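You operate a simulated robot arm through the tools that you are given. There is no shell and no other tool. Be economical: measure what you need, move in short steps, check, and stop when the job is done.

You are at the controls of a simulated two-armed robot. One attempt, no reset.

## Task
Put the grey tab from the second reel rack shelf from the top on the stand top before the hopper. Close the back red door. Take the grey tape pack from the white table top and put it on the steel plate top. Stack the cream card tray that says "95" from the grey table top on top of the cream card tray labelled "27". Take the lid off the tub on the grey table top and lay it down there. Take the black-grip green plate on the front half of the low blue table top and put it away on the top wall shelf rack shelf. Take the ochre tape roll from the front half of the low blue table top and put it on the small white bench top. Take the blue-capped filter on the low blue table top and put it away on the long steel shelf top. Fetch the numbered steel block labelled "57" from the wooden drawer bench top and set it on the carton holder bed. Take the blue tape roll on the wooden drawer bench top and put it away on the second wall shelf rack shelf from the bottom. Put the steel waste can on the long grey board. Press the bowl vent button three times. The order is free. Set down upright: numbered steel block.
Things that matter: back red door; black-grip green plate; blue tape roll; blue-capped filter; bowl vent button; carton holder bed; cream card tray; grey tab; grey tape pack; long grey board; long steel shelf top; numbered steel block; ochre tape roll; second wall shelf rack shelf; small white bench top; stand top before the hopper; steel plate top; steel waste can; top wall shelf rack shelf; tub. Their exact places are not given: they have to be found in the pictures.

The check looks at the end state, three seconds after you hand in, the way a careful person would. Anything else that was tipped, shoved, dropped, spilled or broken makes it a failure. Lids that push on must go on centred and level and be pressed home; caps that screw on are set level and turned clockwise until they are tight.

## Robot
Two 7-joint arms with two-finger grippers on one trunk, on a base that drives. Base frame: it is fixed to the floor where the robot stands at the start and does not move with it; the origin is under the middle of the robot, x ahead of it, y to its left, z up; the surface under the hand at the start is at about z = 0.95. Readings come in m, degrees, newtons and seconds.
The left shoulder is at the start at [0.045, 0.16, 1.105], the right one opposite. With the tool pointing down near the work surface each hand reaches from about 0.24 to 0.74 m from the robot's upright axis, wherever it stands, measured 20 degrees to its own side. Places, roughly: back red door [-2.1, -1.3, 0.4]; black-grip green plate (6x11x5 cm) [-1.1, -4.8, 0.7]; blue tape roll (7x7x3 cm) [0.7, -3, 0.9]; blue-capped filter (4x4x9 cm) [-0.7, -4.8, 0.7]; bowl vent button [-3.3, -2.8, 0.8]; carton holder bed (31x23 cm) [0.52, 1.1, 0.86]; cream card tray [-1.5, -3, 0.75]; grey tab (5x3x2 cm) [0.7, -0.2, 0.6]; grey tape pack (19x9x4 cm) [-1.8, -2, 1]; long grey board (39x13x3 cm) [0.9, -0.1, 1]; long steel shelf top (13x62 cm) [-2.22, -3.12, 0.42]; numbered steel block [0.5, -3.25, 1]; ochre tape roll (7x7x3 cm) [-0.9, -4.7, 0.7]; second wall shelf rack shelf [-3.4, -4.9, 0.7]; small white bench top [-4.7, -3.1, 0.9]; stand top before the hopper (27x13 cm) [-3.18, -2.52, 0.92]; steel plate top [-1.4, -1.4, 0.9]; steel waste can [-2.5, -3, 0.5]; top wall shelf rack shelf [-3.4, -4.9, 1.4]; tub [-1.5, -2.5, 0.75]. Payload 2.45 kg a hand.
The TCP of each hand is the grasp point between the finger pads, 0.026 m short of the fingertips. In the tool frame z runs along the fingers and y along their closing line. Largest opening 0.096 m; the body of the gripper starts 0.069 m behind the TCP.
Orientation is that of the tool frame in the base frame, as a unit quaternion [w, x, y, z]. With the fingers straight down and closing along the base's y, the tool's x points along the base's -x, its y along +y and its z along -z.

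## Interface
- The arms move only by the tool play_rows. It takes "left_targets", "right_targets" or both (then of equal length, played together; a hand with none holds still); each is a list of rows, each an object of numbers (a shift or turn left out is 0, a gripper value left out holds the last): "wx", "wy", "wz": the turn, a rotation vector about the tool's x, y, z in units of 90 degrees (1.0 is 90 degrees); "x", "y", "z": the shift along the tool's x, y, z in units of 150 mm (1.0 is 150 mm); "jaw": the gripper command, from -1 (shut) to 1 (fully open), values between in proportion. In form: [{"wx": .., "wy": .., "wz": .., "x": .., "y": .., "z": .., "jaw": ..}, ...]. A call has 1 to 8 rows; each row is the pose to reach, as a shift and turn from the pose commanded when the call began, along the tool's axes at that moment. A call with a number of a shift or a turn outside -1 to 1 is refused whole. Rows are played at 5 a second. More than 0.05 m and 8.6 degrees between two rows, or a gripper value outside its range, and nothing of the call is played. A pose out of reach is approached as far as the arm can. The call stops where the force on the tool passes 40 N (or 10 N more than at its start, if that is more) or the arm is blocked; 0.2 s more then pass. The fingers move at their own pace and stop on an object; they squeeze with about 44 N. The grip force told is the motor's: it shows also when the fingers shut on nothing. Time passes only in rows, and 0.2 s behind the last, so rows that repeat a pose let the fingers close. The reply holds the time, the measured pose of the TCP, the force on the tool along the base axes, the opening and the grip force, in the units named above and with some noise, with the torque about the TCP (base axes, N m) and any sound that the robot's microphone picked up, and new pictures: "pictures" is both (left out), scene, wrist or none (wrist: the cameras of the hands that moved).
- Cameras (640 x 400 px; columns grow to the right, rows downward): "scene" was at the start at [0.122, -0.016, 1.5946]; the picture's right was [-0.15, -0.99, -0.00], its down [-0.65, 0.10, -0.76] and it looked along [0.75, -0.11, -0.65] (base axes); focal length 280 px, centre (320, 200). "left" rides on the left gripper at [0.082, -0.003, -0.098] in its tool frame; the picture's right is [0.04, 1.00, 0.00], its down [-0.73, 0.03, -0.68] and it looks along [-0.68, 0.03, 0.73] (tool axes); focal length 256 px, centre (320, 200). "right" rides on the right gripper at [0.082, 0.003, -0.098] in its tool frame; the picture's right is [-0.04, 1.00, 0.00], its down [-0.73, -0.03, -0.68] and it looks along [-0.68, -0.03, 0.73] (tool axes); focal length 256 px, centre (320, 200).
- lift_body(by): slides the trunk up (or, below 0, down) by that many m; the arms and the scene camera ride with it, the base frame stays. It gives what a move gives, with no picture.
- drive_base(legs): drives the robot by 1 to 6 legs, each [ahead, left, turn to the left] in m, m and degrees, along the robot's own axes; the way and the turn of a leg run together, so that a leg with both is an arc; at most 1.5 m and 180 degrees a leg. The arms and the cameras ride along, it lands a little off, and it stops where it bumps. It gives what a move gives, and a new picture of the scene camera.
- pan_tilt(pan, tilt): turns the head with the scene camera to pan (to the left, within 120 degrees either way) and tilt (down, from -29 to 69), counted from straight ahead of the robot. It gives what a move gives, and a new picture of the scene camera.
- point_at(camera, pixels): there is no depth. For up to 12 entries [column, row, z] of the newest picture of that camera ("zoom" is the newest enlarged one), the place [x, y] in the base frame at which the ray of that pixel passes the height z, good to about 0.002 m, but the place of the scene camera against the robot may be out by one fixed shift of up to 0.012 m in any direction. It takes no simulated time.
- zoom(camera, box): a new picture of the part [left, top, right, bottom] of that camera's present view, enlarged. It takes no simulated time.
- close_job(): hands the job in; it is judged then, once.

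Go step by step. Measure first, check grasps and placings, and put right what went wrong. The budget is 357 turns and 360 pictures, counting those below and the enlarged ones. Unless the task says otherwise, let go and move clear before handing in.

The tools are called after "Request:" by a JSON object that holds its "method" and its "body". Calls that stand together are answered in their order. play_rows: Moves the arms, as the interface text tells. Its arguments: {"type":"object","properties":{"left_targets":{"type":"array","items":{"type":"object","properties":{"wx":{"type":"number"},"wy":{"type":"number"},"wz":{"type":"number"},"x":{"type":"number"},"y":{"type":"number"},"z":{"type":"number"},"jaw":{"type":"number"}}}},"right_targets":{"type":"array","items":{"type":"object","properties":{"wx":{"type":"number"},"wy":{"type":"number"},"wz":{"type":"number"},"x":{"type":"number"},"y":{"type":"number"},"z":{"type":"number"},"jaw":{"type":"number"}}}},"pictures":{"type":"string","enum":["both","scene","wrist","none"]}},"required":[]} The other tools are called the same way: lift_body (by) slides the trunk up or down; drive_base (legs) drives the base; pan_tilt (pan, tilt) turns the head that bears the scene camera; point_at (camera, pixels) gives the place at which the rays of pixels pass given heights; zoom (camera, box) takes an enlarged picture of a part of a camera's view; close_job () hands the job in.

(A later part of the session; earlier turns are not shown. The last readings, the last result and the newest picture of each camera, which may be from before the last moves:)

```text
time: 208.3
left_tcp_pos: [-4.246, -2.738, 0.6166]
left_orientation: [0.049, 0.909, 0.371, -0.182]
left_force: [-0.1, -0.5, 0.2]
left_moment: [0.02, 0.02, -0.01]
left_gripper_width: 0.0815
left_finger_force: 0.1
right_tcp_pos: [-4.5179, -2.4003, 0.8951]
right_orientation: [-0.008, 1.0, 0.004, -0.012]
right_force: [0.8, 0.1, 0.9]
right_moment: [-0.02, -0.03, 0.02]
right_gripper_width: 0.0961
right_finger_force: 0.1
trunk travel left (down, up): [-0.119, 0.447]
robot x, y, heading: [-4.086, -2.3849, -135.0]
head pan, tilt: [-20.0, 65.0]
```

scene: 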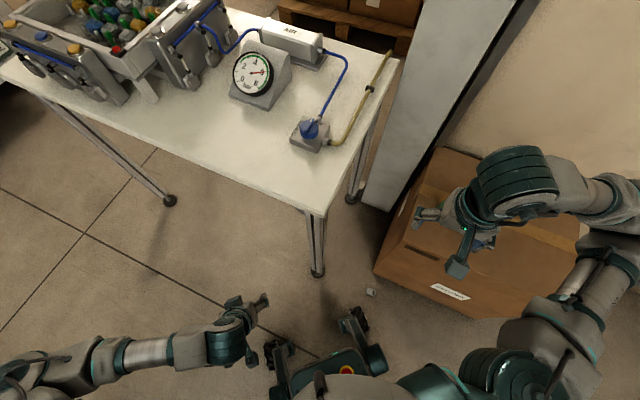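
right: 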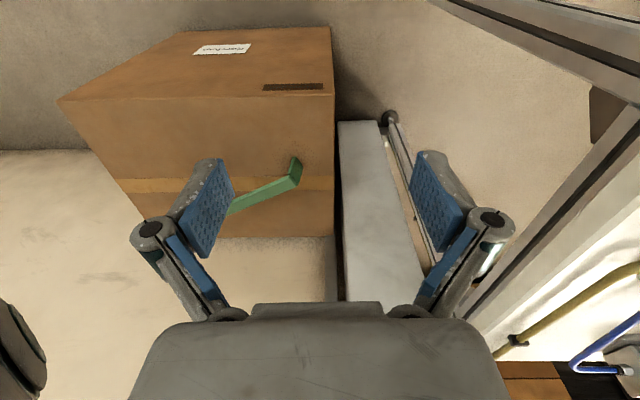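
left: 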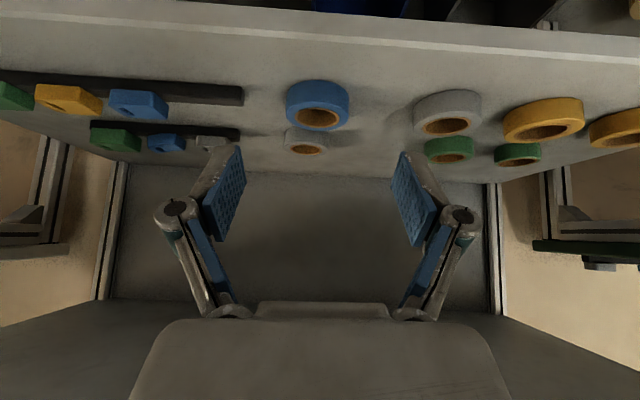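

Clear so far. I lower the trunk the rest and bring the right hand down in steps, watching for reach limits.

Request:
{"method": "lift_body", "body": {"by": -0.115}}

Request:
{"method": "play_rows", "body": {"right_targets": [{"z": 0.25, "x": -0.03}, {"z": 0.5, "x": -0.07, "y": -0.03}, {"z": 0.75, "x": -0.07, "y": -0.03}, {"z": 1.0, "x": -0.07, "y": -0.03}], "pictures": "none"}}

Request:
{"method": "play_rows", "body": {"right_targets": [{"z": 0.25}, {"z": 0.5}, {"z": 0.75}, {"z": 1.0}], "pictures": "none"}}

Request:
{"method": "play_rows", "body": {"right_targets": [{"z": 0.25}, {"z": 0.5}, {"z": 0.75}, {"z": 1.0}], "pictures": "both"}}

```text
time: 209.8
left_tcp_pos: [-4.2125, -2.7047, 0.4389]
left_orientation: [0.0, 0.923, 0.38, -0.068]
left_force: [-0.2, 0.4, 0.6]
left_moment: [0.04, 0.0, 0.0]
left_gripper_width: 0.0817
left_finger_force: 0.1
right_tcp_pos: [-4.5256, -2.4083, 0.7606]
right_orientation: [-0.039, 0.999, 0.005, 0.02]
right_force: [0.0, 0.6, -1.2]
right_moment: [0.01, 0.0, -0.02]
right_gripper_width: 0.0959
right_finger_force: 0.0
trunk travel left (down, up): [-0.004, 0.562]
robot x, y, heading: [-4.0849, -2.3826, -134.8]
head pan, tilt: [-20.0, 65.0]
```

```text
time: 210.8
left_tcp_pos: [-4.2134, -2.7052, 0.4372]
left_orientation: [0.0, 0.923, 0.38, -0.067]
left_force: [-0.4, 0.4, 0.5]
left_moment: [0.02, -0.01, 0.01]
left_gripper_width: 0.0818
left_finger_force: 0.1
right_tcp_pos: [-4.5702, -2.4109, 0.6075]
right_orientation: [-0.041, 0.999, 0.006, 0.022]
right_force: [1.2, 0.0, 0.4]
right_moment: [0.01, -0.04, 0.03]
right_gripper_width: 0.0959
right_finger_force: 0.1
right hand out of reach, approached as far as the arm can: row 1, 2, 3, 4
trunk travel left (down, up): [-0.004, 0.562]
robot x, y, heading: [-4.0848, -2.3841, -135.0]
head pan, tilt: [-20.0, 65.0]
```

```text
time: 211.8
left_tcp_pos: [-4.2118, -2.7043, 0.4385]
left_orientation: [0.001, 0.923, 0.38, -0.068]
left_force: [-0.3, 0.2, -0.2]
left_moment: [0.01, -0.01, -0.01]
left_gripper_width: 0.0812
left_finger_force: 0.0
right_tcp_pos: [-4.5643, -2.4005, 0.4723]
right_orientation: [-0.038, 0.999, 0.006, 0.015]
right_force: [1.2, 0.3, 2.5]
right_moment: [0.03, 0.08, 0.01]
right_gripper_width: 0.0958
right_finger_force: 0.0
trunk travel left (down, up): [-0.004, 0.562]
robot x, y, heading: [-4.0858, -2.3818, -135.2]
head pan, tilt: [-20.0, 65.0]
stopped in row 4 (right hand): the force on the tool passed its limit at 90 N (the readings are from after the stop); the commanded pose is now the measured one
```

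```text
time: 212.1
left_tcp_pos: [-4.212, -2.704, 0.4394]
left_orientation: [0.003, 0.922, 0.38, -0.069]
left_force: [0.8, 0.3, -0.4]
left_moment: [0.0, -0.03, -0.01]
left_gripper_width: 0.0816
left_finger_force: 0.1
right_tcp_pos: [-4.5636, -2.3984, 0.4727]
right_orientation: [-0.033, 0.999, 0.006, 0.01]
right_force: [5.4, 4.1, 12.4]
right_moment: [-0.58, 1.06, -0.07]
right_gripper_width: 0.0958
right_finger_force: 0.1
trunk travel left (down, up): [-0.004, 0.562]
robot x, y, heading: [-4.0831, -2.3826, -134.9]
head pan, tilt: [-20.0, 65.0]
stopped in row 1 (right hand): the force on the tool passed its limit at 70 N (the readings are from after the stop); the commanded pose is now the measured one
```

scene: 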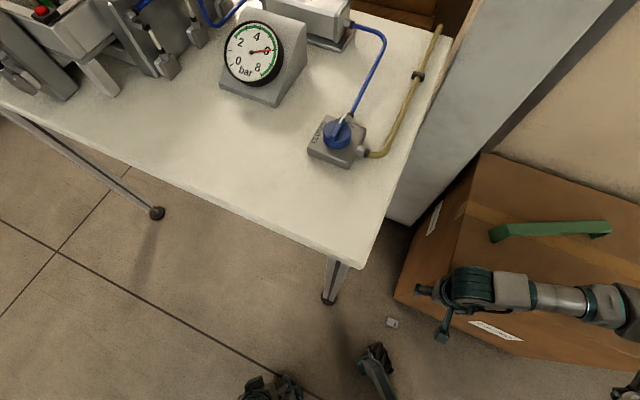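
right: 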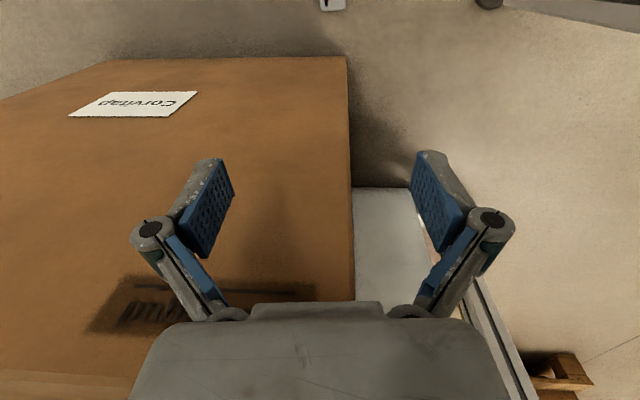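

The hand was pushed outward by an inner reach limit and touched the box's top edge. I raise it, back the base 8 cm so the tab is further out, and look again.

Request:
{"method": "play_rows", "body": {"right_targets": [{"z": -0.2}, {"z": -0.4}, {"z": -0.6}], "pictures": "none"}}

Request:
{"method": "drive_base", "body": {"legs": [[-0.1, 0, 0]]}}

Request:
{"method": "play_rows", "body": {"right_targets": [{}], "pictures": "wrist"}}

```text
time: 212.9
left_tcp_pos: [-4.2118, -2.7034, 0.4401]
left_orientation: [0.003, 0.922, 0.38, -0.07]
left_force: [-0.1, -0.4, 0.5]
left_moment: [0.01, 0.02, 0.0]
left_gripper_width: 0.0817
left_finger_force: 0.1
right_tcp_pos: [-4.5718, -2.4095, 0.5616]
right_orientation: [-0.033, 0.999, 0.006, 0.01]
right_force: [-1.1, -0.6, 0.0]
right_moment: [0.0, 0.02, 0.02]
right_gripper_width: 0.0961
right_finger_force: 0.0
right hand out of reach, approached as far as the arm can: row 3
trunk travel left (down, up): [-0.004, 0.562]
robot x, y, heading: [-4.0857, -2.3801, -135.3]
head pan, tilt: [-20.0, 65.0]
```

```text
time: 214.0
left_tcp_pos: [-4.1408, -2.6317, 0.4399]
left_orientation: [0.004, 0.922, 0.38, -0.07]
left_force: [-0.3, 0.3, -0.2]
left_moment: [0.04, -0.01, -0.03]
left_gripper_width: 0.0818
left_finger_force: 0.1
right_tcp_pos: [-4.4999, -2.3336, 0.5628]
right_orientation: [-0.033, 0.999, 0.005, 0.01]
right_force: [1.1, -1.1, -0.3]
right_moment: [-0.02, 0.0, 0.0]
right_gripper_width: 0.0958
right_finger_force: 0.1
trunk travel left (down, up): [-0.004, 0.562]
robot x, y, heading: [-4.007, -2.3114, -135.1]
head pan, tilt: [-20.0, 65.0]
```

scene: 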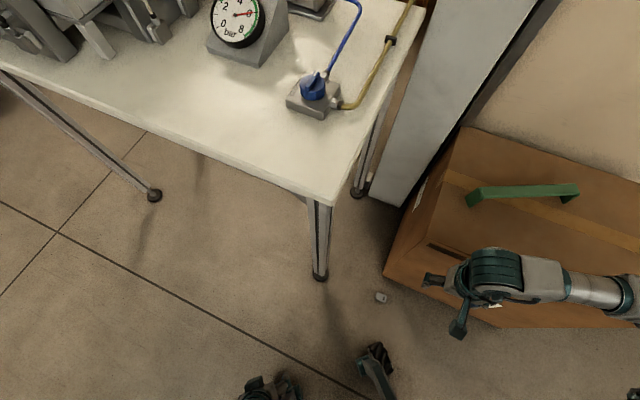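

```text
time: 214.4
left_tcp_pos: [-4.139, -2.6329, 0.4395]
left_orientation: [0.008, 0.921, 0.382, -0.072]
left_force: [0.1, 0.2, -0.6]
left_moment: [0.0, 0.0, 0.03]
left_gripper_width: 0.0817
left_finger_force: 0.1
right_tcp_pos: [-4.4985, -2.3327, 0.5643]
right_orientation: [-0.031, 0.999, 0.005, 0.008]
right_force: [-0.7, -0.4, -0.1]
right_moment: [-0.02, -0.02, 0.02]
right_gripper_width: 0.096
right_finger_force: 0.1
trunk travel left (down, up): [-0.004, 0.562]
robot x, y, heading: [-4.0129, -2.3122, -135.2]
head pan, tilt: [-20.0, 65.0]
```

right: 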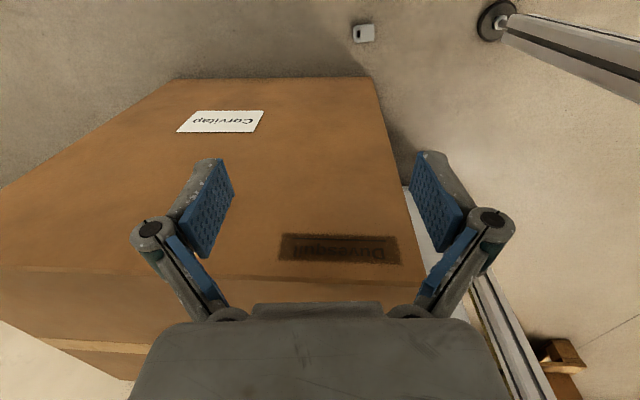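

Request:
{"method": "point_at", "body": {"camera": "right", "pixels": [[363, 33, 0.02], [353, 26, 0.02], [372, 40, 0.02], [375, 76, 0.0], [180, 78, 0.0]]}}

Request:
{"method": "point_at", "body": {"camera": "scene", "pixels": [[381, 298, 0.02], [383, 275, 0.0], [458, 130, 0.45]]}}

Request:
{"method": "zoom", "body": {"camera": "right", "box": [300, 0, 428, 80]}}

```text
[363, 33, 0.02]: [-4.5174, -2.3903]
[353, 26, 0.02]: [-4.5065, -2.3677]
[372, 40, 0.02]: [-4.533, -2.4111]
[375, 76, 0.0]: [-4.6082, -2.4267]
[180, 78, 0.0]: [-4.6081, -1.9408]
```

```text
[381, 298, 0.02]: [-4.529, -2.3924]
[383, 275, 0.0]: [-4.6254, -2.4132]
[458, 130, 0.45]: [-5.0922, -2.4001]
```

```text
5.00 times, centred on (364, 40) of right
```

zoom: 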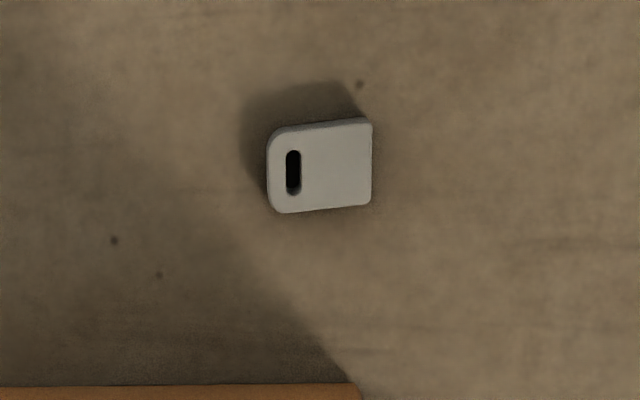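

The box face is at x=-4.61 and the tab at (-4.52,-2.391). I centre over it, straighten the slight tilt, and descend in steps.

Request:
{"method": "play_rows", "body": {"right_targets": [{"x": -0.08, "y": 0.2, "wx": -0.02}, {"x": -0.157, "y": 0.387, "wx": -0.039}, {"x": -0.157, "y": 0.387, "wx": -0.039, "z": 0.25}, {"x": -0.157, "y": 0.387, "wx": -0.039, "z": 0.5}, {"x": -0.157, "y": 0.387, "wx": -0.039, "z": 0.75}, {"x": -0.157, "y": 0.387, "wx": -0.039, "z": 1.0}], "pictures": "none"}}

Request:
{"method": "play_rows", "body": {"right_targets": [{"z": 0.25}, {"z": 0.5}, {"z": 0.75}, {"z": 0.9}], "pictures": "wrist"}}

```text
time: 215.8
left_tcp_pos: [-4.1393, -2.6322, 0.4392]
left_orientation: [0.009, 0.921, 0.382, -0.072]
left_force: [0.7, 0.6, 0.7]
left_moment: [0.01, 0.01, 0.03]
left_gripper_width: 0.0817
left_finger_force: 0.1
right_tcp_pos: [-4.5197, -2.3821, 0.4093]
right_orientation: [0.0, 1.0, 0.005, 0.008]
right_force: [-0.7, -0.8, 0.0]
right_moment: [0.01, 0.02, -0.01]
right_gripper_width: 0.0957
right_finger_force: 0.0
trunk travel left (down, up): [-0.004, 0.562]
robot x, y, heading: [-4.011, -2.3099, -135.3]
head pan, tilt: [-20.0, 65.0]
```

```text
time: 216.8
left_tcp_pos: [-4.1396, -2.6334, 0.4404]
left_orientation: [0.008, 0.921, 0.382, -0.071]
left_force: [0.2, 0.8, -0.5]
left_moment: [-0.03, -0.04, -0.04]
left_gripper_width: 0.0817
left_finger_force: 0.1
right_tcp_pos: [-4.5163, -2.3818, 0.2732]
right_orientation: [0.0, 1.0, 0.005, 0.009]
right_force: [0.0, -0.5, -0.6]
right_moment: [-0.01, 0.03, 0.03]
right_gripper_width: 0.0963
right_finger_force: 0.0
trunk travel left (down, up): [-0.004, 0.562]
robot x, y, heading: [-4.0152, -2.3094, -135.0]
head pan, tilt: [-20.0, 65.0]
```

right: 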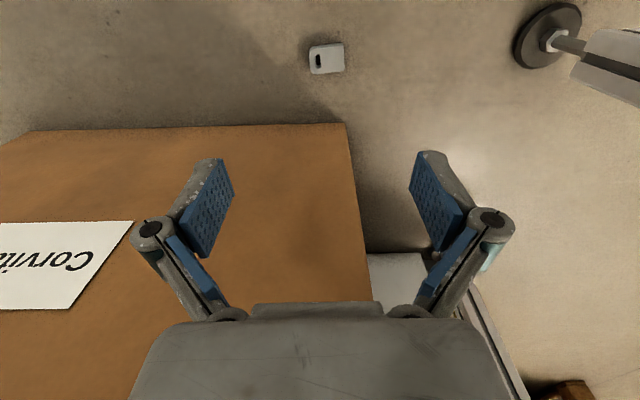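

Request:
{"method": "point_at", "body": {"camera": "right", "pixels": [[326, 59, 0.02], [310, 60, 0.02], [344, 58, 0.02], [326, 44, 0.0], [345, 122, 0.0]]}}

```text
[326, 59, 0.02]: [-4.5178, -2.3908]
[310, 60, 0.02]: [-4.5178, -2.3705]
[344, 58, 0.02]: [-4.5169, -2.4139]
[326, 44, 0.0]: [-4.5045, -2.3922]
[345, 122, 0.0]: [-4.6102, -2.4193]
```

Reach is fine. Tab centre (-4.518,-2.392); I descend the rest and grip.

Request:
{"method": "play_rows", "body": {"right_targets": [{"z": 0.25, "y": 0.05}, {"z": 0.5, "y": 0.067}, {"z": 0.75, "y": 0.067}, {"z": 0.95, "y": 0.067, "x": -0.01}], "pictures": "wrist"}}

Request:
{"method": "play_rows", "body": {"right_targets": [{"z": 0.2}, {"z": 0.4}, {"z": 0.55}, {"z": 0.63}, {"z": 0.65}, {"z": 0.65, "jaw": -1}, {"z": 0.65}, {"z": 0.65}], "pictures": "wrist"}}

```text
time: 217.8
left_tcp_pos: [-4.1401, -2.6327, 0.4389]
left_orientation: [0.008, 0.922, 0.382, -0.071]
left_force: [-0.8, -0.5, 1.0]
left_moment: [0.03, 0.03, -0.02]
left_gripper_width: 0.0818
left_finger_force: 0.0
right_tcp_pos: [-4.5156, -2.3918, 0.1302]
right_orientation: [-0.001, 1.0, 0.005, 0.009]
right_force: [-0.7, -0.7, -0.9]
right_moment: [-0.04, -0.03, -0.01]
right_gripper_width: 0.0959
right_finger_force: 0.0
trunk travel left (down, up): [-0.004, 0.562]
robot x, y, heading: [-4.0129, -2.3123, -135.3]
head pan, tilt: [-20.0, 65.0]
```

right: 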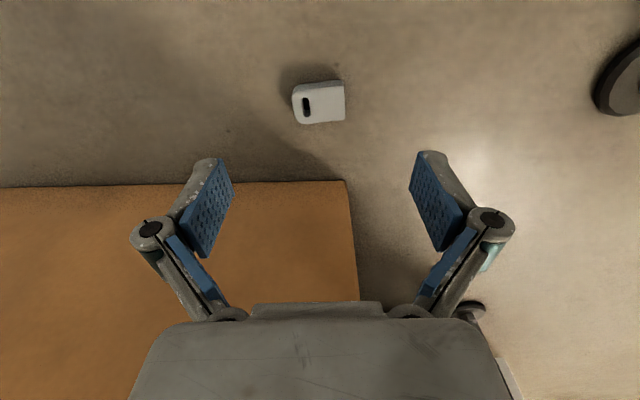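

```text
time: 219.6
left_tcp_pos: [-4.1391, -2.6339, 0.4385]
left_orientation: [0.007, 0.921, 0.383, -0.072]
left_force: [0.3, 0.0, -0.8]
left_moment: [0.03, 0.02, -0.02]
left_gripper_width: 0.0816
left_finger_force: 0.1
right_tcp_pos: [-4.5133, -2.3904, 0.0329]
right_orientation: [-0.001, 1.0, 0.005, 0.008]
right_force: [-0.9, -0.2, 2.4]
right_moment: [-0.02, 0.05, -0.03]
right_gripper_width: 0.0416
right_finger_force: 44.0
trunk travel left (down, up): [-0.004, 0.562]
robot x, y, heading: [-4.0116, -2.3116, -135.2]
head pan, tilt: [-20.0, 65.0]
```

right: 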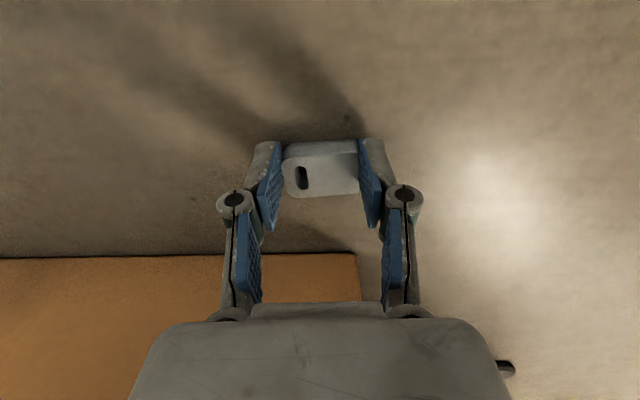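

Gripped at 42 mm, fully between the pads this time. I lift the hand and the trunk.

Request:
{"method": "play_rows", "body": {"right_targets": [{"z": -0.2}, {"z": -0.45}, {"z": -0.7}, {"z": -1.0}], "pictures": "none"}}

Request:
{"method": "play_rows", "body": {"right_targets": [{"z": -0.25}, {"z": -0.5}, {"z": -0.75}, {"z": -1.0}], "pictures": "none"}}

Request:
{"method": "play_rows", "body": {"right_targets": [{"z": -0.25}, {"z": -0.5}, {"z": -0.75}, {"z": -1.0}], "pictures": "wrist"}}

Request:
{"method": "lift_body", "body": {"by": 0.4}}

```text
time: 220.6
left_tcp_pos: [-4.1386, -2.6323, 0.4399]
left_orientation: [0.008, 0.921, 0.382, -0.071]
left_force: [-0.3, -1.3, 0.6]
left_moment: [-0.02, -0.02, 0.01]
left_gripper_width: 0.0817
left_finger_force: 0.0
right_tcp_pos: [-4.5134, -2.3924, 0.1856]
right_orientation: [-0.001, 1.0, 0.004, 0.009]
right_force: [0.3, 0.1, 0.2]
right_moment: [0.02, 0.03, -0.03]
right_gripper_width: 0.0417
right_finger_force: 43.7
trunk travel left (down, up): [-0.004, 0.562]
robot x, y, heading: [-4.0139, -2.3111, -135.1]
head pan, tilt: [-20.0, 65.0]
```

```text
time: 221.6
left_tcp_pos: [-4.1399, -2.6326, 0.4391]
left_orientation: [0.008, 0.921, 0.382, -0.072]
left_force: [-0.4, 0.4, 0.3]
left_moment: [0.04, -0.01, -0.01]
left_gripper_width: 0.0817
left_finger_force: 0.0
right_tcp_pos: [-4.5182, -2.3917, 0.3335]
right_orientation: [-0.001, 1.0, 0.006, 0.009]
right_force: [0.2, -0.5, 0.3]
right_moment: [-0.01, -0.02, 0.0]
right_gripper_width: 0.0415
right_finger_force: 44.2
trunk travel left (down, up): [-0.004, 0.562]
robot x, y, heading: [-4.0134, -2.3119, -135.2]
head pan, tilt: [-20.0, 65.0]
```

```text
time: 222.6
left_tcp_pos: [-4.1398, -2.6334, 0.4392]
left_orientation: [0.008, 0.921, 0.382, -0.072]
left_force: [0.1, 0.6, -0.4]
left_moment: [0.0, -0.02, -0.01]
left_gripper_width: 0.0816
left_finger_force: 0.1
right_tcp_pos: [-4.5216, -2.391, 0.4846]
right_orientation: [-0.001, 1.0, 0.005, 0.009]
right_force: [-0.4, -0.1, 0.4]
right_moment: [-0.02, -0.04, 0.01]
right_gripper_width: 0.0417
right_finger_force: 44.1
trunk travel left (down, up): [-0.004, 0.562]
robot x, y, heading: [-4.0144, -2.3128, -135.2]
head pan, tilt: [-20.0, 65.0]
```

right: 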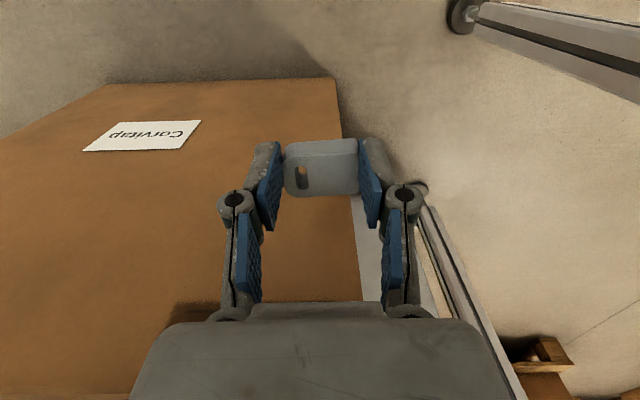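

```text
time: 226.5
left_tcp_pos: [-4.139, -2.6309, 0.8418]
left_orientation: [0.006, 0.922, 0.38, -0.072]
left_force: [0.8, -0.5, 0.1]
left_moment: [-0.01, -0.02, 0.02]
left_gripper_width: 0.0817
left_finger_force: 0.0
right_tcp_pos: [-4.5213, -2.3921, 0.8844]
right_orientation: [-0.001, 1.0, 0.005, 0.009]
right_force: [0.2, 0.0, -0.9]
right_moment: [0.04, 0.02, 0.03]
right_gripper_width: 0.0418
right_finger_force: 43.8
trunk travel left (down, up): [-0.404, 0.162]
robot x, y, heading: [-4.01, -2.3106, -135.1]
head pan, tilt: [-20.0, 65.0]
```

Tab securely held. I raise a bit more and turn back to face the hopper bench.

Request:
{"method": "lift_body", "body": {"by": 0.16}}

Request:
{"method": "drive_base", "body": {"legs": [[0, 0, 135]]}}

Request:
{"method": "pan_tilt", "body": {"pan": -10, "tilt": 45}}

Request:
{"method": "zoom", "body": {"camera": "scene", "box": [200, 60, 480, 235]}}

```text
time: 228.3
left_tcp_pos: [-4.1399, -2.6304, 0.9999]
left_orientation: [0.004, 0.923, 0.379, -0.073]
left_force: [0.2, -0.6, 0.3]
left_moment: [0.03, 0.0, -0.02]
left_gripper_width: 0.0815
left_finger_force: 0.2
right_tcp_pos: [-4.5208, -2.3917, 1.0434]
right_orientation: [-0.001, 1.0, 0.004, 0.009]
right_force: [0.3, 0.1, 0.8]
right_moment: [0.02, 0.01, 0.0]
right_gripper_width: 0.0418
right_finger_force: 44.4
trunk travel left (down, up): [-0.564, 0.002]
robot x, y, heading: [-4.0129, -2.3084, -135.2]
head pan, tilt: [-20.0, 65.0]
```

```text
time: 234.3
left_tcp_pos: [-3.696, -2.176, 1.0013]
left_orientation: [0.069, 0.005, 0.997, -0.024]
left_force: [-0.3, -0.2, 1.0]
left_moment: [0.02, -0.01, -0.01]
left_gripper_width: 0.0816
left_finger_force: 0.1
right_tcp_pos: [-3.5967, -2.6153, 1.0442]
right_orientation: [-0.008, 0.38, 0.925, 0.003]
right_force: [0.4, -0.6, 0.0]
right_moment: [0.01, -0.02, 0.01]
right_gripper_width: 0.042
right_finger_force: 44.2
trunk travel left (down, up): [-0.564, 0.002]
robot x, y, heading: [-4.0127, -2.3125, -0.7]
head pan, tilt: [-20.0, 65.0]
```

scene: 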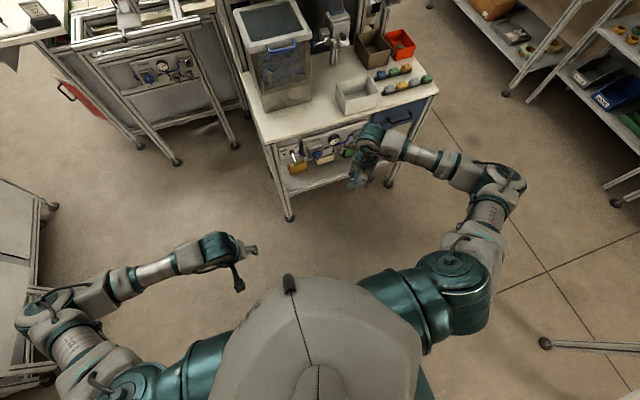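

```text
time: 235.1
left_tcp_pos: [-3.6985, -2.1764, 1.0024]
left_orientation: [0.069, 0.005, 0.997, -0.024]
left_force: [0.6, -0.6, 0.2]
left_moment: [-0.01, 0.04, -0.01]
left_gripper_width: 0.0816
left_finger_force: 0.0
right_tcp_pos: [-3.5998, -2.6147, 1.0461]
right_orientation: [-0.007, 0.38, 0.925, 0.003]
right_force: [0.6, 0.2, -0.8]
right_moment: [-0.01, 0.01, -0.03]
right_gripper_width: 0.0422
right_finger_force: 43.6
trunk travel left (down, up): [-0.564, 0.002]
robot x, y, heading: [-4.0143, -2.3149, -0.5]
head pan, tilt: [-10.0, 45.0]
```

scene: 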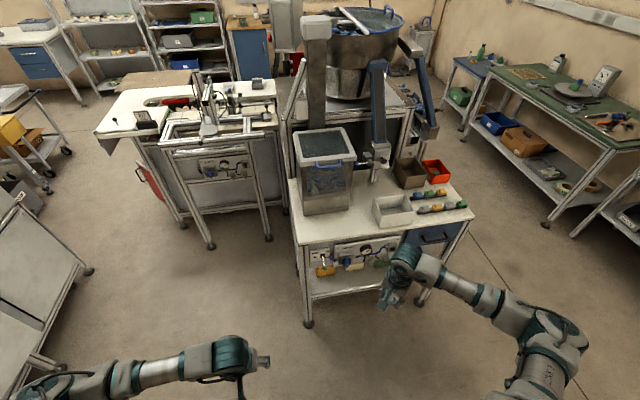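

```text
2.29 times, centred on (340, 148) of scene
```

zoom: 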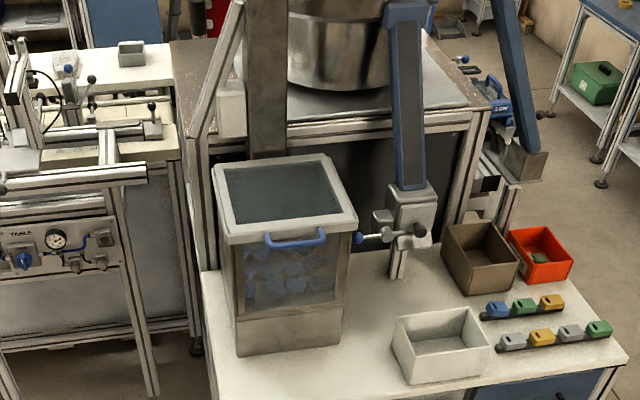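

I measure the bench top near the hopper at z≈0.92 to find which patch (-3.18,-2.52) is.

Request:
{"method": "point_at", "body": {"camera": "zoom", "pixels": [[365, 320, 0.92], [365, 280, 0.92], [420, 330, 0.92], [240, 355, 0.92], [340, 340, 0.92], [395, 345, 0.92], [403, 380, 0.92], [490, 350, 0.92], [220, 399, 0.92], [345, 250, 0.92], [445, 310, 1.0], [400, 270, 0.92]]}}

```text
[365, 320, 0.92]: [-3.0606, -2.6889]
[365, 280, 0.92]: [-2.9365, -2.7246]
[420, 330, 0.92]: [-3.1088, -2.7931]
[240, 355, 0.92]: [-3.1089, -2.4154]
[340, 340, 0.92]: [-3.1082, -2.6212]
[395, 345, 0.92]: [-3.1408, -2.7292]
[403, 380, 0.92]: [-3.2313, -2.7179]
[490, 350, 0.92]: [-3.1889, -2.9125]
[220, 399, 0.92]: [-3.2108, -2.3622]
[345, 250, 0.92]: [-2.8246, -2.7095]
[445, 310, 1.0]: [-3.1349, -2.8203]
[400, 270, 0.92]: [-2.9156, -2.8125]
```

The free strip in front of the glass hopper (its face at x≈-3.108, y -2.415…-2.62) is the stand top, so I place the tab at (-3.195,-2.52). I drive 0.3 m forward.

Request:
{"method": "drive_base", "body": {"legs": [[0.3, 0, 0.5]]}}

Request:
{"method": "play_rows", "body": {"right_targets": [{"x": -0.03, "y": 0.2}, {"x": -0.06, "y": 0.4}, {"x": -0.08, "y": 0.6}, {"x": -0.1, "y": 0.8}], "pictures": "both"}}

```text
time: 237.1
left_tcp_pos: [-3.3997, -2.1737, 1.0029]
left_orientation: [0.071, 0.001, 0.997, -0.023]
left_force: [0.5, -0.6, 0.4]
left_moment: [-0.02, 0.0, 0.0]
left_gripper_width: 0.0816
left_finger_force: 0.0
right_tcp_pos: [-3.296, -2.6122, 1.0464]
right_orientation: [-0.007, 0.376, 0.927, 0.002]
right_force: [0.1, 0.1, -0.6]
right_moment: [-0.01, 0.0, 0.04]
right_gripper_width: 0.0416
right_finger_force: 44.4
trunk travel left (down, up): [-0.564, 0.002]
robot x, y, heading: [-3.71, -2.3135, -0.2]
head pan, tilt: [-10.0, 45.0]
```

scene: 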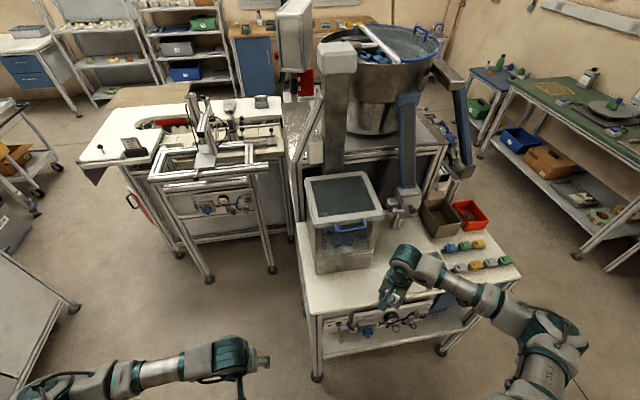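

```text
time: 238.1
left_tcp_pos: [-3.3974, -2.173, 1.0024]
left_orientation: [0.07, 0.001, 0.997, -0.024]
left_force: [-0.5, 0.6, 0.1]
left_moment: [-0.01, -0.01, -0.01]
left_gripper_width: 0.0818
left_finger_force: 0.0
right_tcp_pos: [-3.2004, -2.5354, 1.0476]
right_orientation: [-0.008, 0.376, 0.927, 0.003]
right_force: [0.1, 0.3, -0.3]
right_moment: [0.01, 0.03, 0.0]
right_gripper_width: 0.0419
right_finger_force: 44.2
trunk travel left (down, up): [-0.564, 0.002]
robot x, y, heading: [-3.7098, -2.3132, -0.3]
head pan, tilt: [-10.0, 45.0]
```

scene: 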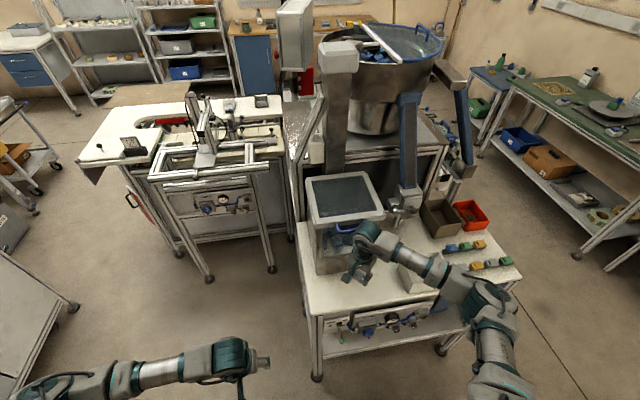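
right: 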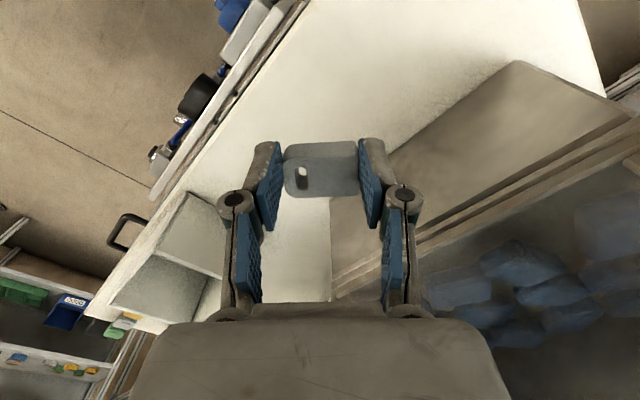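

Positioned over the strip. I lower until contact.

Request:
{"method": "play_rows", "body": {"right_targets": [{"x": 0.07, "y": 0.07, "z": 0.2}, {"x": 0.07, "y": 0.07, "z": 0.4}, {"x": 0.07, "y": 0.07, "z": 0.55}, {"x": 0.07, "y": 0.07, "z": 0.6}, {"x": 0.07, "y": 0.07, "z": 0.62}, {"x": 0.07, "y": 0.07, "z": 0.64}, {"x": 0.07, "y": 0.07, "z": 0.66}], "pictures": "wrist"}}

```text
time: 239.7
left_tcp_pos: [-3.4019, -2.1721, 1.0034]
left_orientation: [0.072, 0.001, 0.997, -0.023]
left_force: [-1.0, -0.9, 0.5]
left_moment: [0.0, 0.02, 0.0]
left_gripper_width: 0.0815
left_finger_force: 0.0
right_tcp_pos: [-3.2034, -2.5197, 0.9529]
right_orientation: [-0.003, 0.377, 0.926, 0.005]
right_force: [0.3, -6.1, 34.8]
right_moment: [-0.34, -0.15, 0.0]
right_gripper_width: 0.042
right_finger_force: 44.3
trunk travel left (down, up): [-0.564, 0.002]
robot x, y, heading: [-3.7091, -2.3125, 0.0]
head pan, tilt: [-10.0, 45.0]
```

right: 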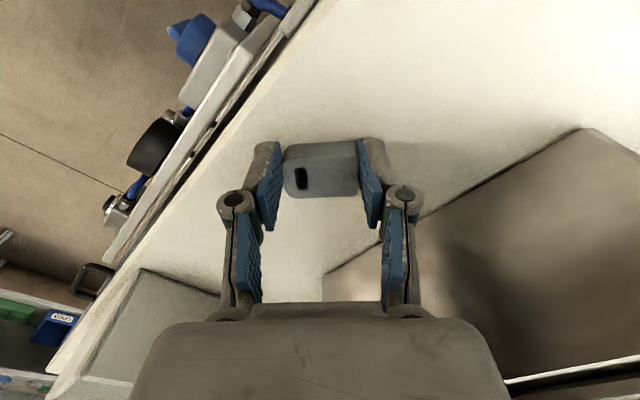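

Touched down at z=0.953 with the tab on the strip. I release and rise.

Request:
{"method": "play_rows", "body": {"right_targets": [{"z": -0.01, "jaw": 0.2}, {"z": -0.01, "jaw": 0.2}, {"z": -0.1, "jaw": 0.2}, {"z": -0.3}, {"z": -0.55}, {"z": -0.8}, {"z": -1.0}], "pictures": "wrist"}}

```text
time: 241.3
left_tcp_pos: [-3.3995, -2.1742, 1.0022]
left_orientation: [0.07, 0.001, 0.997, -0.024]
left_force: [0.4, 0.9, -0.2]
left_moment: [-0.03, -0.02, 0.02]
left_gripper_width: 0.0818
left_finger_force: 0.0
right_tcp_pos: [-3.2016, -2.5212, 1.0964]
right_orientation: [-0.007, 0.376, 0.927, 0.002]
right_force: [-0.1, 0.1, 0.4]
right_moment: [0.0, -0.02, -0.01]
right_gripper_width: 0.0579
right_finger_force: 0.0
trunk travel left (down, up): [-0.564, 0.002]
robot x, y, heading: [-3.7158, -2.3094, -0.1]
head pan, tilt: [-10.0, 45.0]
```

right: 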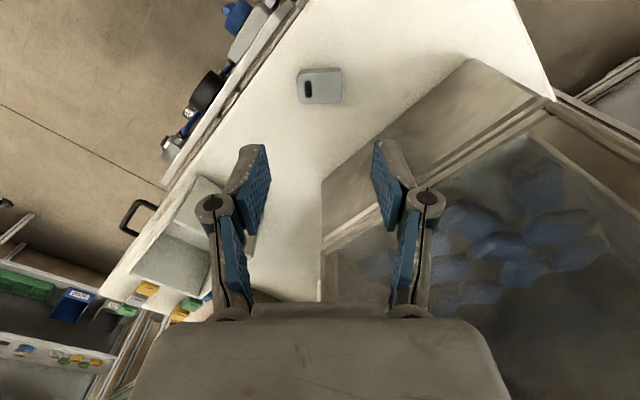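

Tab is on the stand top. Next is the vent button on the bench's front panel: I back off 0.35 m and look at the panel.

Request:
{"method": "drive_base", "body": {"legs": [[-0.4, 0, 0]]}}

Request:
{"method": "lift_body", "body": {"by": -0.3}}

Request:
{"method": "pan_tilt", "body": {"pan": -22, "tilt": 35}}

Request:
{"method": "zoom", "body": {"camera": "scene", "box": [240, 120, 480, 270]}}

```text
time: 243.8
left_tcp_pos: [-3.7956, -2.1732, 1.0025]
left_orientation: [0.07, 0.002, 0.997, -0.023]
left_force: [-0.1, 0.2, 0.3]
left_moment: [0.02, 0.0, 0.01]
left_gripper_width: 0.0817
left_finger_force: 0.1
right_tcp_pos: [-3.5969, -2.5229, 1.0945]
right_orientation: [-0.008, 0.378, 0.926, 0.002]
right_force: [0.6, -0.5, -0.1]
right_moment: [-0.03, 0.02, 0.02]
right_gripper_width: 0.0575
right_finger_force: 0.2
trunk travel left (down, up): [-0.564, 0.002]
robot x, y, heading: [-4.1094, -2.3084, 0.0]
head pan, tilt: [-10.0, 45.0]
```

scene: 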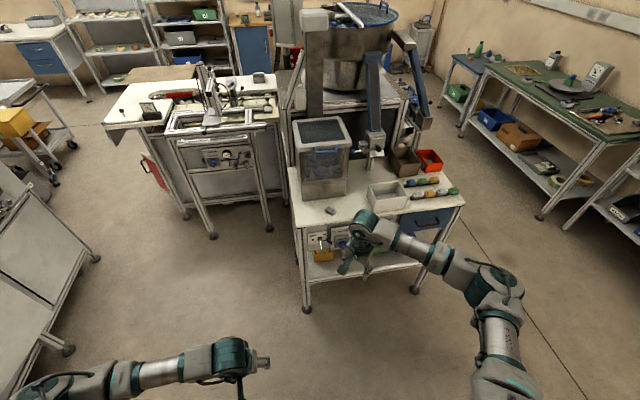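

```text
time: 246.8
left_tcp_pos: [-3.8015, -2.1742, 0.7053]
left_orientation: [0.072, 0.002, 0.997, -0.024]
left_force: [-0.2, -0.1, -0.7]
left_moment: [-0.01, -0.02, 0.01]
left_gripper_width: 0.0817
left_finger_force: 0.0
right_tcp_pos: [-3.6045, -2.5217, 0.7982]
right_orientation: [-0.005, 0.377, 0.926, 0.003]
right_force: [-0.7, 0.5, -0.6]
right_moment: [0.0, -0.03, -0.02]
right_gripper_width: 0.0577
right_finger_force: 0.1
trunk travel left (down, up): [-0.264, 0.302]
robot x, y, heading: [-4.108, -2.3127, 0.0]
head pan, tilt: [-10.0, 45.0]
```

```text
time: 247.6
left_tcp_pos: [-3.7997, -2.1732, 0.7033]
left_orientation: [0.073, 0.001, 0.997, -0.024]
left_force: [0.3, 0.3, 0.0]
left_moment: [-0.02, -0.02, -0.02]
left_gripper_width: 0.0814
left_finger_force: 0.1
right_tcp_pos: [-3.6041, -2.5238, 0.7969]
right_orientation: [-0.006, 0.378, 0.926, 0.004]
right_force: [0.2, 0.1, 0.0]
right_moment: [-0.03, -0.02, 0.02]
right_gripper_width: 0.0576
right_finger_force: 0.1
trunk travel left (down, up): [-0.264, 0.302]
robot x, y, heading: [-4.1112, -2.3108, -0.2]
head pan, tilt: [-22.0, 35.0]
```

scene: 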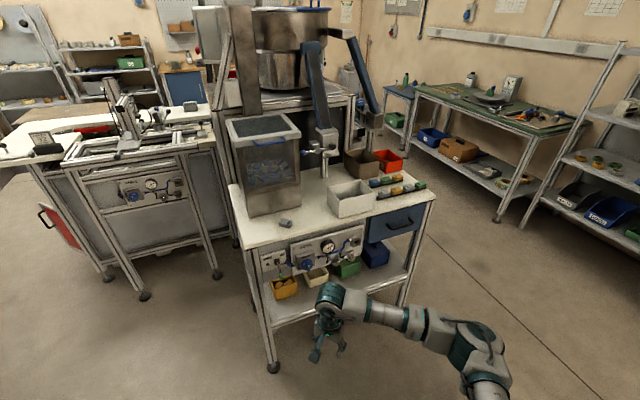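

```text
2.67 times, centred on (360, 195) of scene
```

zoom: 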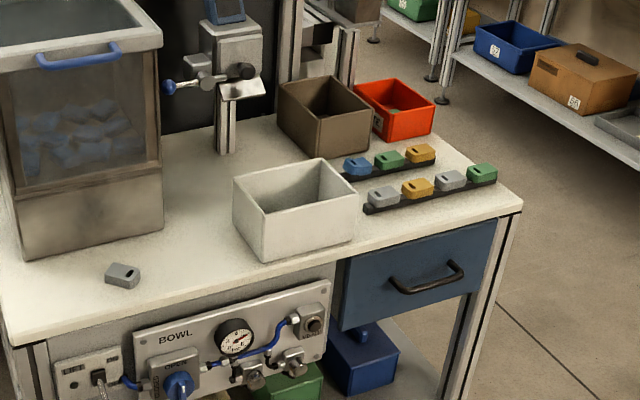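

The "BOWL" panel shows a gauge, a blue valve and a small black button at upper right. I enlarge it.

Request:
{"method": "zoom", "body": {"camera": "scene", "box": [255, 215, 375, 290]}}

Request:
{"method": "point_at", "body": {"camera": "zoom", "pixels": [[524, 114, 0.8], [524, 114, 0.85], [524, 114, 0.82], [395, 150, 0.8]]}}

```text
5.33 times, centred on (315, 252) of scene
```

zoom: 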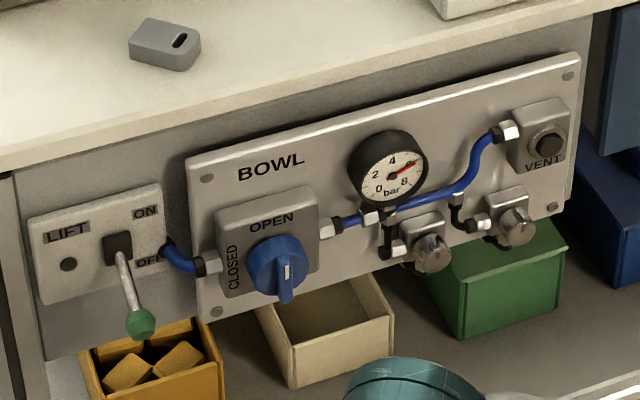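

```text
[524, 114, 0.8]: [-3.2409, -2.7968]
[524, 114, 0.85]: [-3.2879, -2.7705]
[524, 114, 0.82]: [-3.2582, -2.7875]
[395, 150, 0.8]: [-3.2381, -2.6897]
```

The VENT button is at zoom (548,145), facing the robot. I square up and pitch the right hand forward with the jaws shut, and shift the base toward it.

Request:
{"method": "point_at", "body": {"camera": "zoom", "pixels": [[548, 145, 0.78], [548, 145, 0.8], [548, 145, 0.82], [548, 145, 0.84]]}}

Request:
{"method": "play_rows", "body": {"right_targets": [{"wz": -0.09, "jaw": -1}, {"wz": -0.18}, {"wz": -0.27}, {"wz": -0.36}, {"wz": -0.45}, {"wz": -0.5}], "pictures": "none"}}

Request:
{"method": "play_rows", "body": {"right_targets": [{"wy": -0.09}, {"wy": -0.18}, {"wy": -0.27}, {"wy": -0.36}, {"wy": -0.45}, {"wy": -0.54}, {"wy": -0.62}, {"wy": -0.667}], "pictures": "none"}}

Request:
{"method": "drive_base", "body": {"legs": [[0.05, -0.15, 0], [0.05, -0.15, 0]]}}

```text
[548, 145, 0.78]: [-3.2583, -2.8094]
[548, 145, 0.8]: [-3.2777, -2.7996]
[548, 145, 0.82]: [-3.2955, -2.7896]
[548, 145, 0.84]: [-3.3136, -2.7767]
```

```text
time: 249.0
left_tcp_pos: [-3.7998, -2.1742, 0.7043]
left_orientation: [0.072, 0.002, 0.997, -0.024]
left_force: [0.6, -0.6, -0.4]
left_moment: [0.02, 0.03, 0.04]
left_gripper_width: 0.0817
left_finger_force: 0.0
right_tcp_pos: [-3.604, -2.5224, 0.7989]
right_orientation: [-0.004, -0.006, 1.0, 0.005]
right_force: [0.5, -0.7, 0.2]
right_moment: [0.03, -0.04, 0.01]
right_gripper_width: 0.0002
right_finger_force: 28.2
trunk travel left (down, up): [-0.264, 0.302]
robot x, y, heading: [-4.1084, -2.3115, -0.1]
head pan, tilt: [-22.0, 35.0]
```

```text
time: 250.8
left_tcp_pos: [-3.7998, -2.1741, 0.7041]
left_orientation: [0.072, 0.002, 0.997, -0.024]
left_force: [0.2, 0.6, 0.9]
left_moment: [-0.04, 0.01, 0.02]
left_gripper_width: 0.0818
left_finger_force: 0.0
right_tcp_pos: [-3.6029, -2.5127, 0.799]
right_orientation: [0.397, -0.007, 0.918, 0.012]
right_force: [0.7, 0.1, -1.0]
right_moment: [-0.04, 0.0, 0.0]
right_gripper_width: 0.0
right_finger_force: 28.4
right hand out of reach, approached as far as the arm can: row 6, 7, 8
trunk travel left (down, up): [-0.264, 0.302]
robot x, y, heading: [-4.1109, -2.3145, -0.3]
head pan, tilt: [-22.0, 35.0]
```

```text
time: 253.2
left_tcp_pos: [-3.6999, -2.4704, 0.7023]
left_orientation: [0.072, 0.003, 0.997, -0.028]
left_force: [1.0, 1.1, -0.4]
left_moment: [-0.08, 0.02, 0.01]
left_gripper_width: 0.0815
left_finger_force: 0.1
right_tcp_pos: [-3.5045, -2.8114, 0.7997]
right_orientation: [0.398, -0.007, 0.917, 0.008]
right_force: [-0.5, -0.5, -0.4]
right_moment: [-0.02, -0.02, -0.03]
right_gripper_width: 0.0
right_finger_force: 28.5
trunk travel left (down, up): [-0.264, 0.302]
robot x, y, heading: [-4.0059, -2.6155, -0.5]
head pan, tilt: [-22.0, 35.0]
```

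scene: 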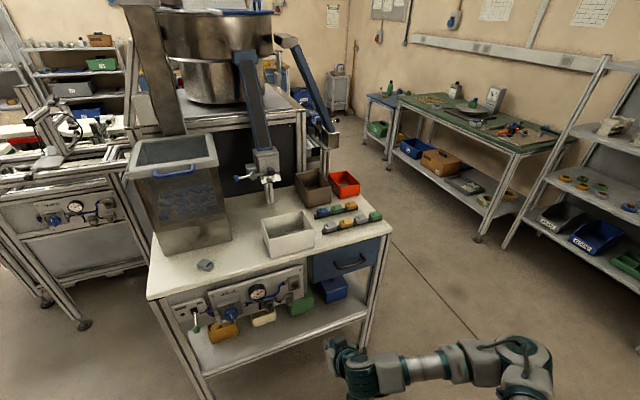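

Little sway this time. I locate the button again from here.

Request:
{"method": "zoom", "body": {"camera": "scene", "box": [200, 245, 328, 325]}}

Request:
{"method": "zoom", "body": {"camera": "right", "box": [0, 0, 640, 400]}}

```text
5.00 times, centred on (264, 285) of scene
```

zoom: 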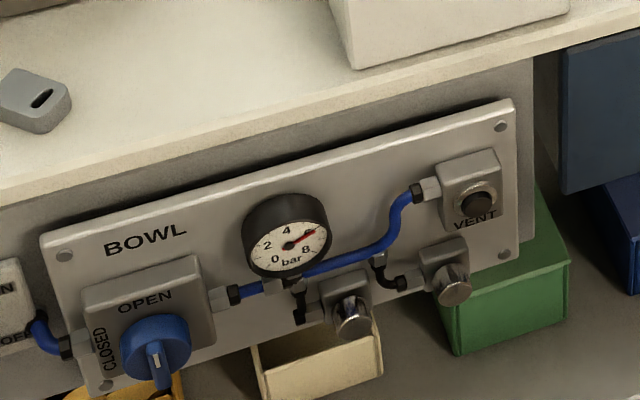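

```text
1.00 times, centred on (320, 200) of right (not enlarged: the box is as wide or as high as the picture)
```

zoom: 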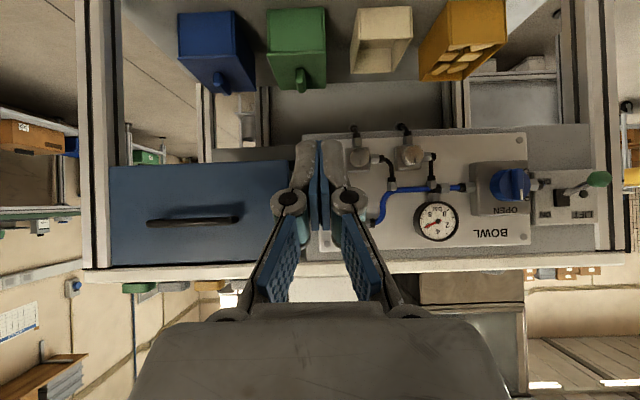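

Request:
{"method": "point_at", "body": {"camera": "scene", "pixels": [[295.6, 285.6, 0.78], [295.6, 285.6, 0.8], [295.6, 285.6, 0.82], [295.6, 285.6, 0.84]]}}

Request:
{"method": "point_at", "body": {"camera": "zoom", "pixels": [[437, 220, 0.8], [437, 220, 0.82], [320, 240, 0.85], [320, 240, 0.87]]}}

```text
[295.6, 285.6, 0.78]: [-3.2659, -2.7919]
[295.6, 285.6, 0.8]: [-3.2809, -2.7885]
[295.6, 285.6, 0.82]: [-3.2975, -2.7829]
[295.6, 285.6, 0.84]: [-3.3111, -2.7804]
```

```text
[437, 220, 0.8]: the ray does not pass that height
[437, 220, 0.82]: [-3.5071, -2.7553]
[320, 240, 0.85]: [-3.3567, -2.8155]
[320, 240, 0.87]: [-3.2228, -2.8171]
```

Combining views, the button is near (-3.304,-2.785,0.83). I bring the closed fingertips about 5 cm in front of it and look.

Request:
{"method": "play_rows", "body": {"right_targets": [{"z": 0.08, "x": -0.16, "y": 0.04}, {"z": 0.18, "x": -0.34, "y": 0.08}, {"z": 0.28, "x": -0.53, "y": 0.13}, {"z": 0.378, "x": -0.712, "y": 0.17}, {"z": 0.378, "x": -0.712, "y": 0.17}], "pictures": "both"}}

Request:
{"method": "zoom", "body": {"camera": "scene", "box": [220, 245, 348, 325]}}

```text
time: 254.4
left_tcp_pos: [-3.7009, -2.4976, 0.7091]
left_orientation: [0.074, 0.005, 0.997, -0.012]
left_force: [-0.9, -1.6, 0.7]
left_moment: [0.12, -0.03, -0.01]
left_gripper_width: 0.0817
left_finger_force: 0.0
right_tcp_pos: [-3.3936, -2.8146, 0.8368]
right_orientation: [0.399, 0.0, 0.917, 0.022]
right_force: [0.6, -0.1, 0.1]
right_moment: [0.03, -0.06, 0.03]
right_gripper_width: 0.0002
right_finger_force: 28.7
trunk travel left (down, up): [-0.264, 0.302]
robot x, y, heading: [-4.0125, -2.617, -0.7]
head pan, tilt: [-22.0, 35.0]
```

scene: 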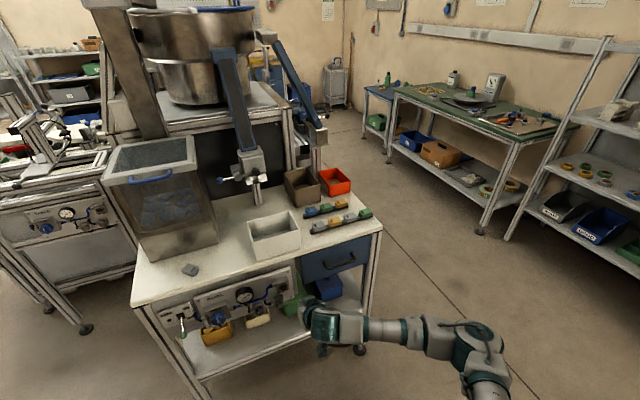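
right: 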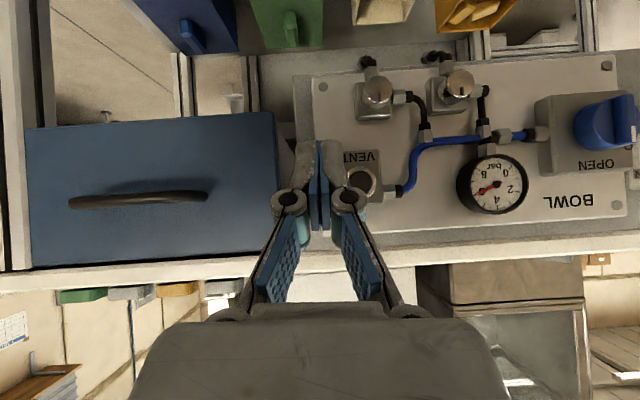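

```text
5.00 times, centred on (284, 285) of scene
```

zoom: 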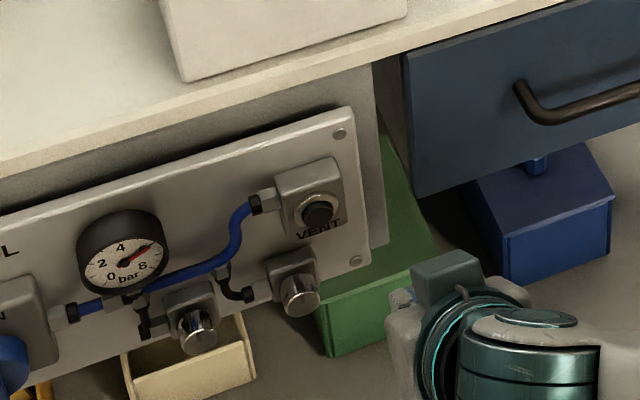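

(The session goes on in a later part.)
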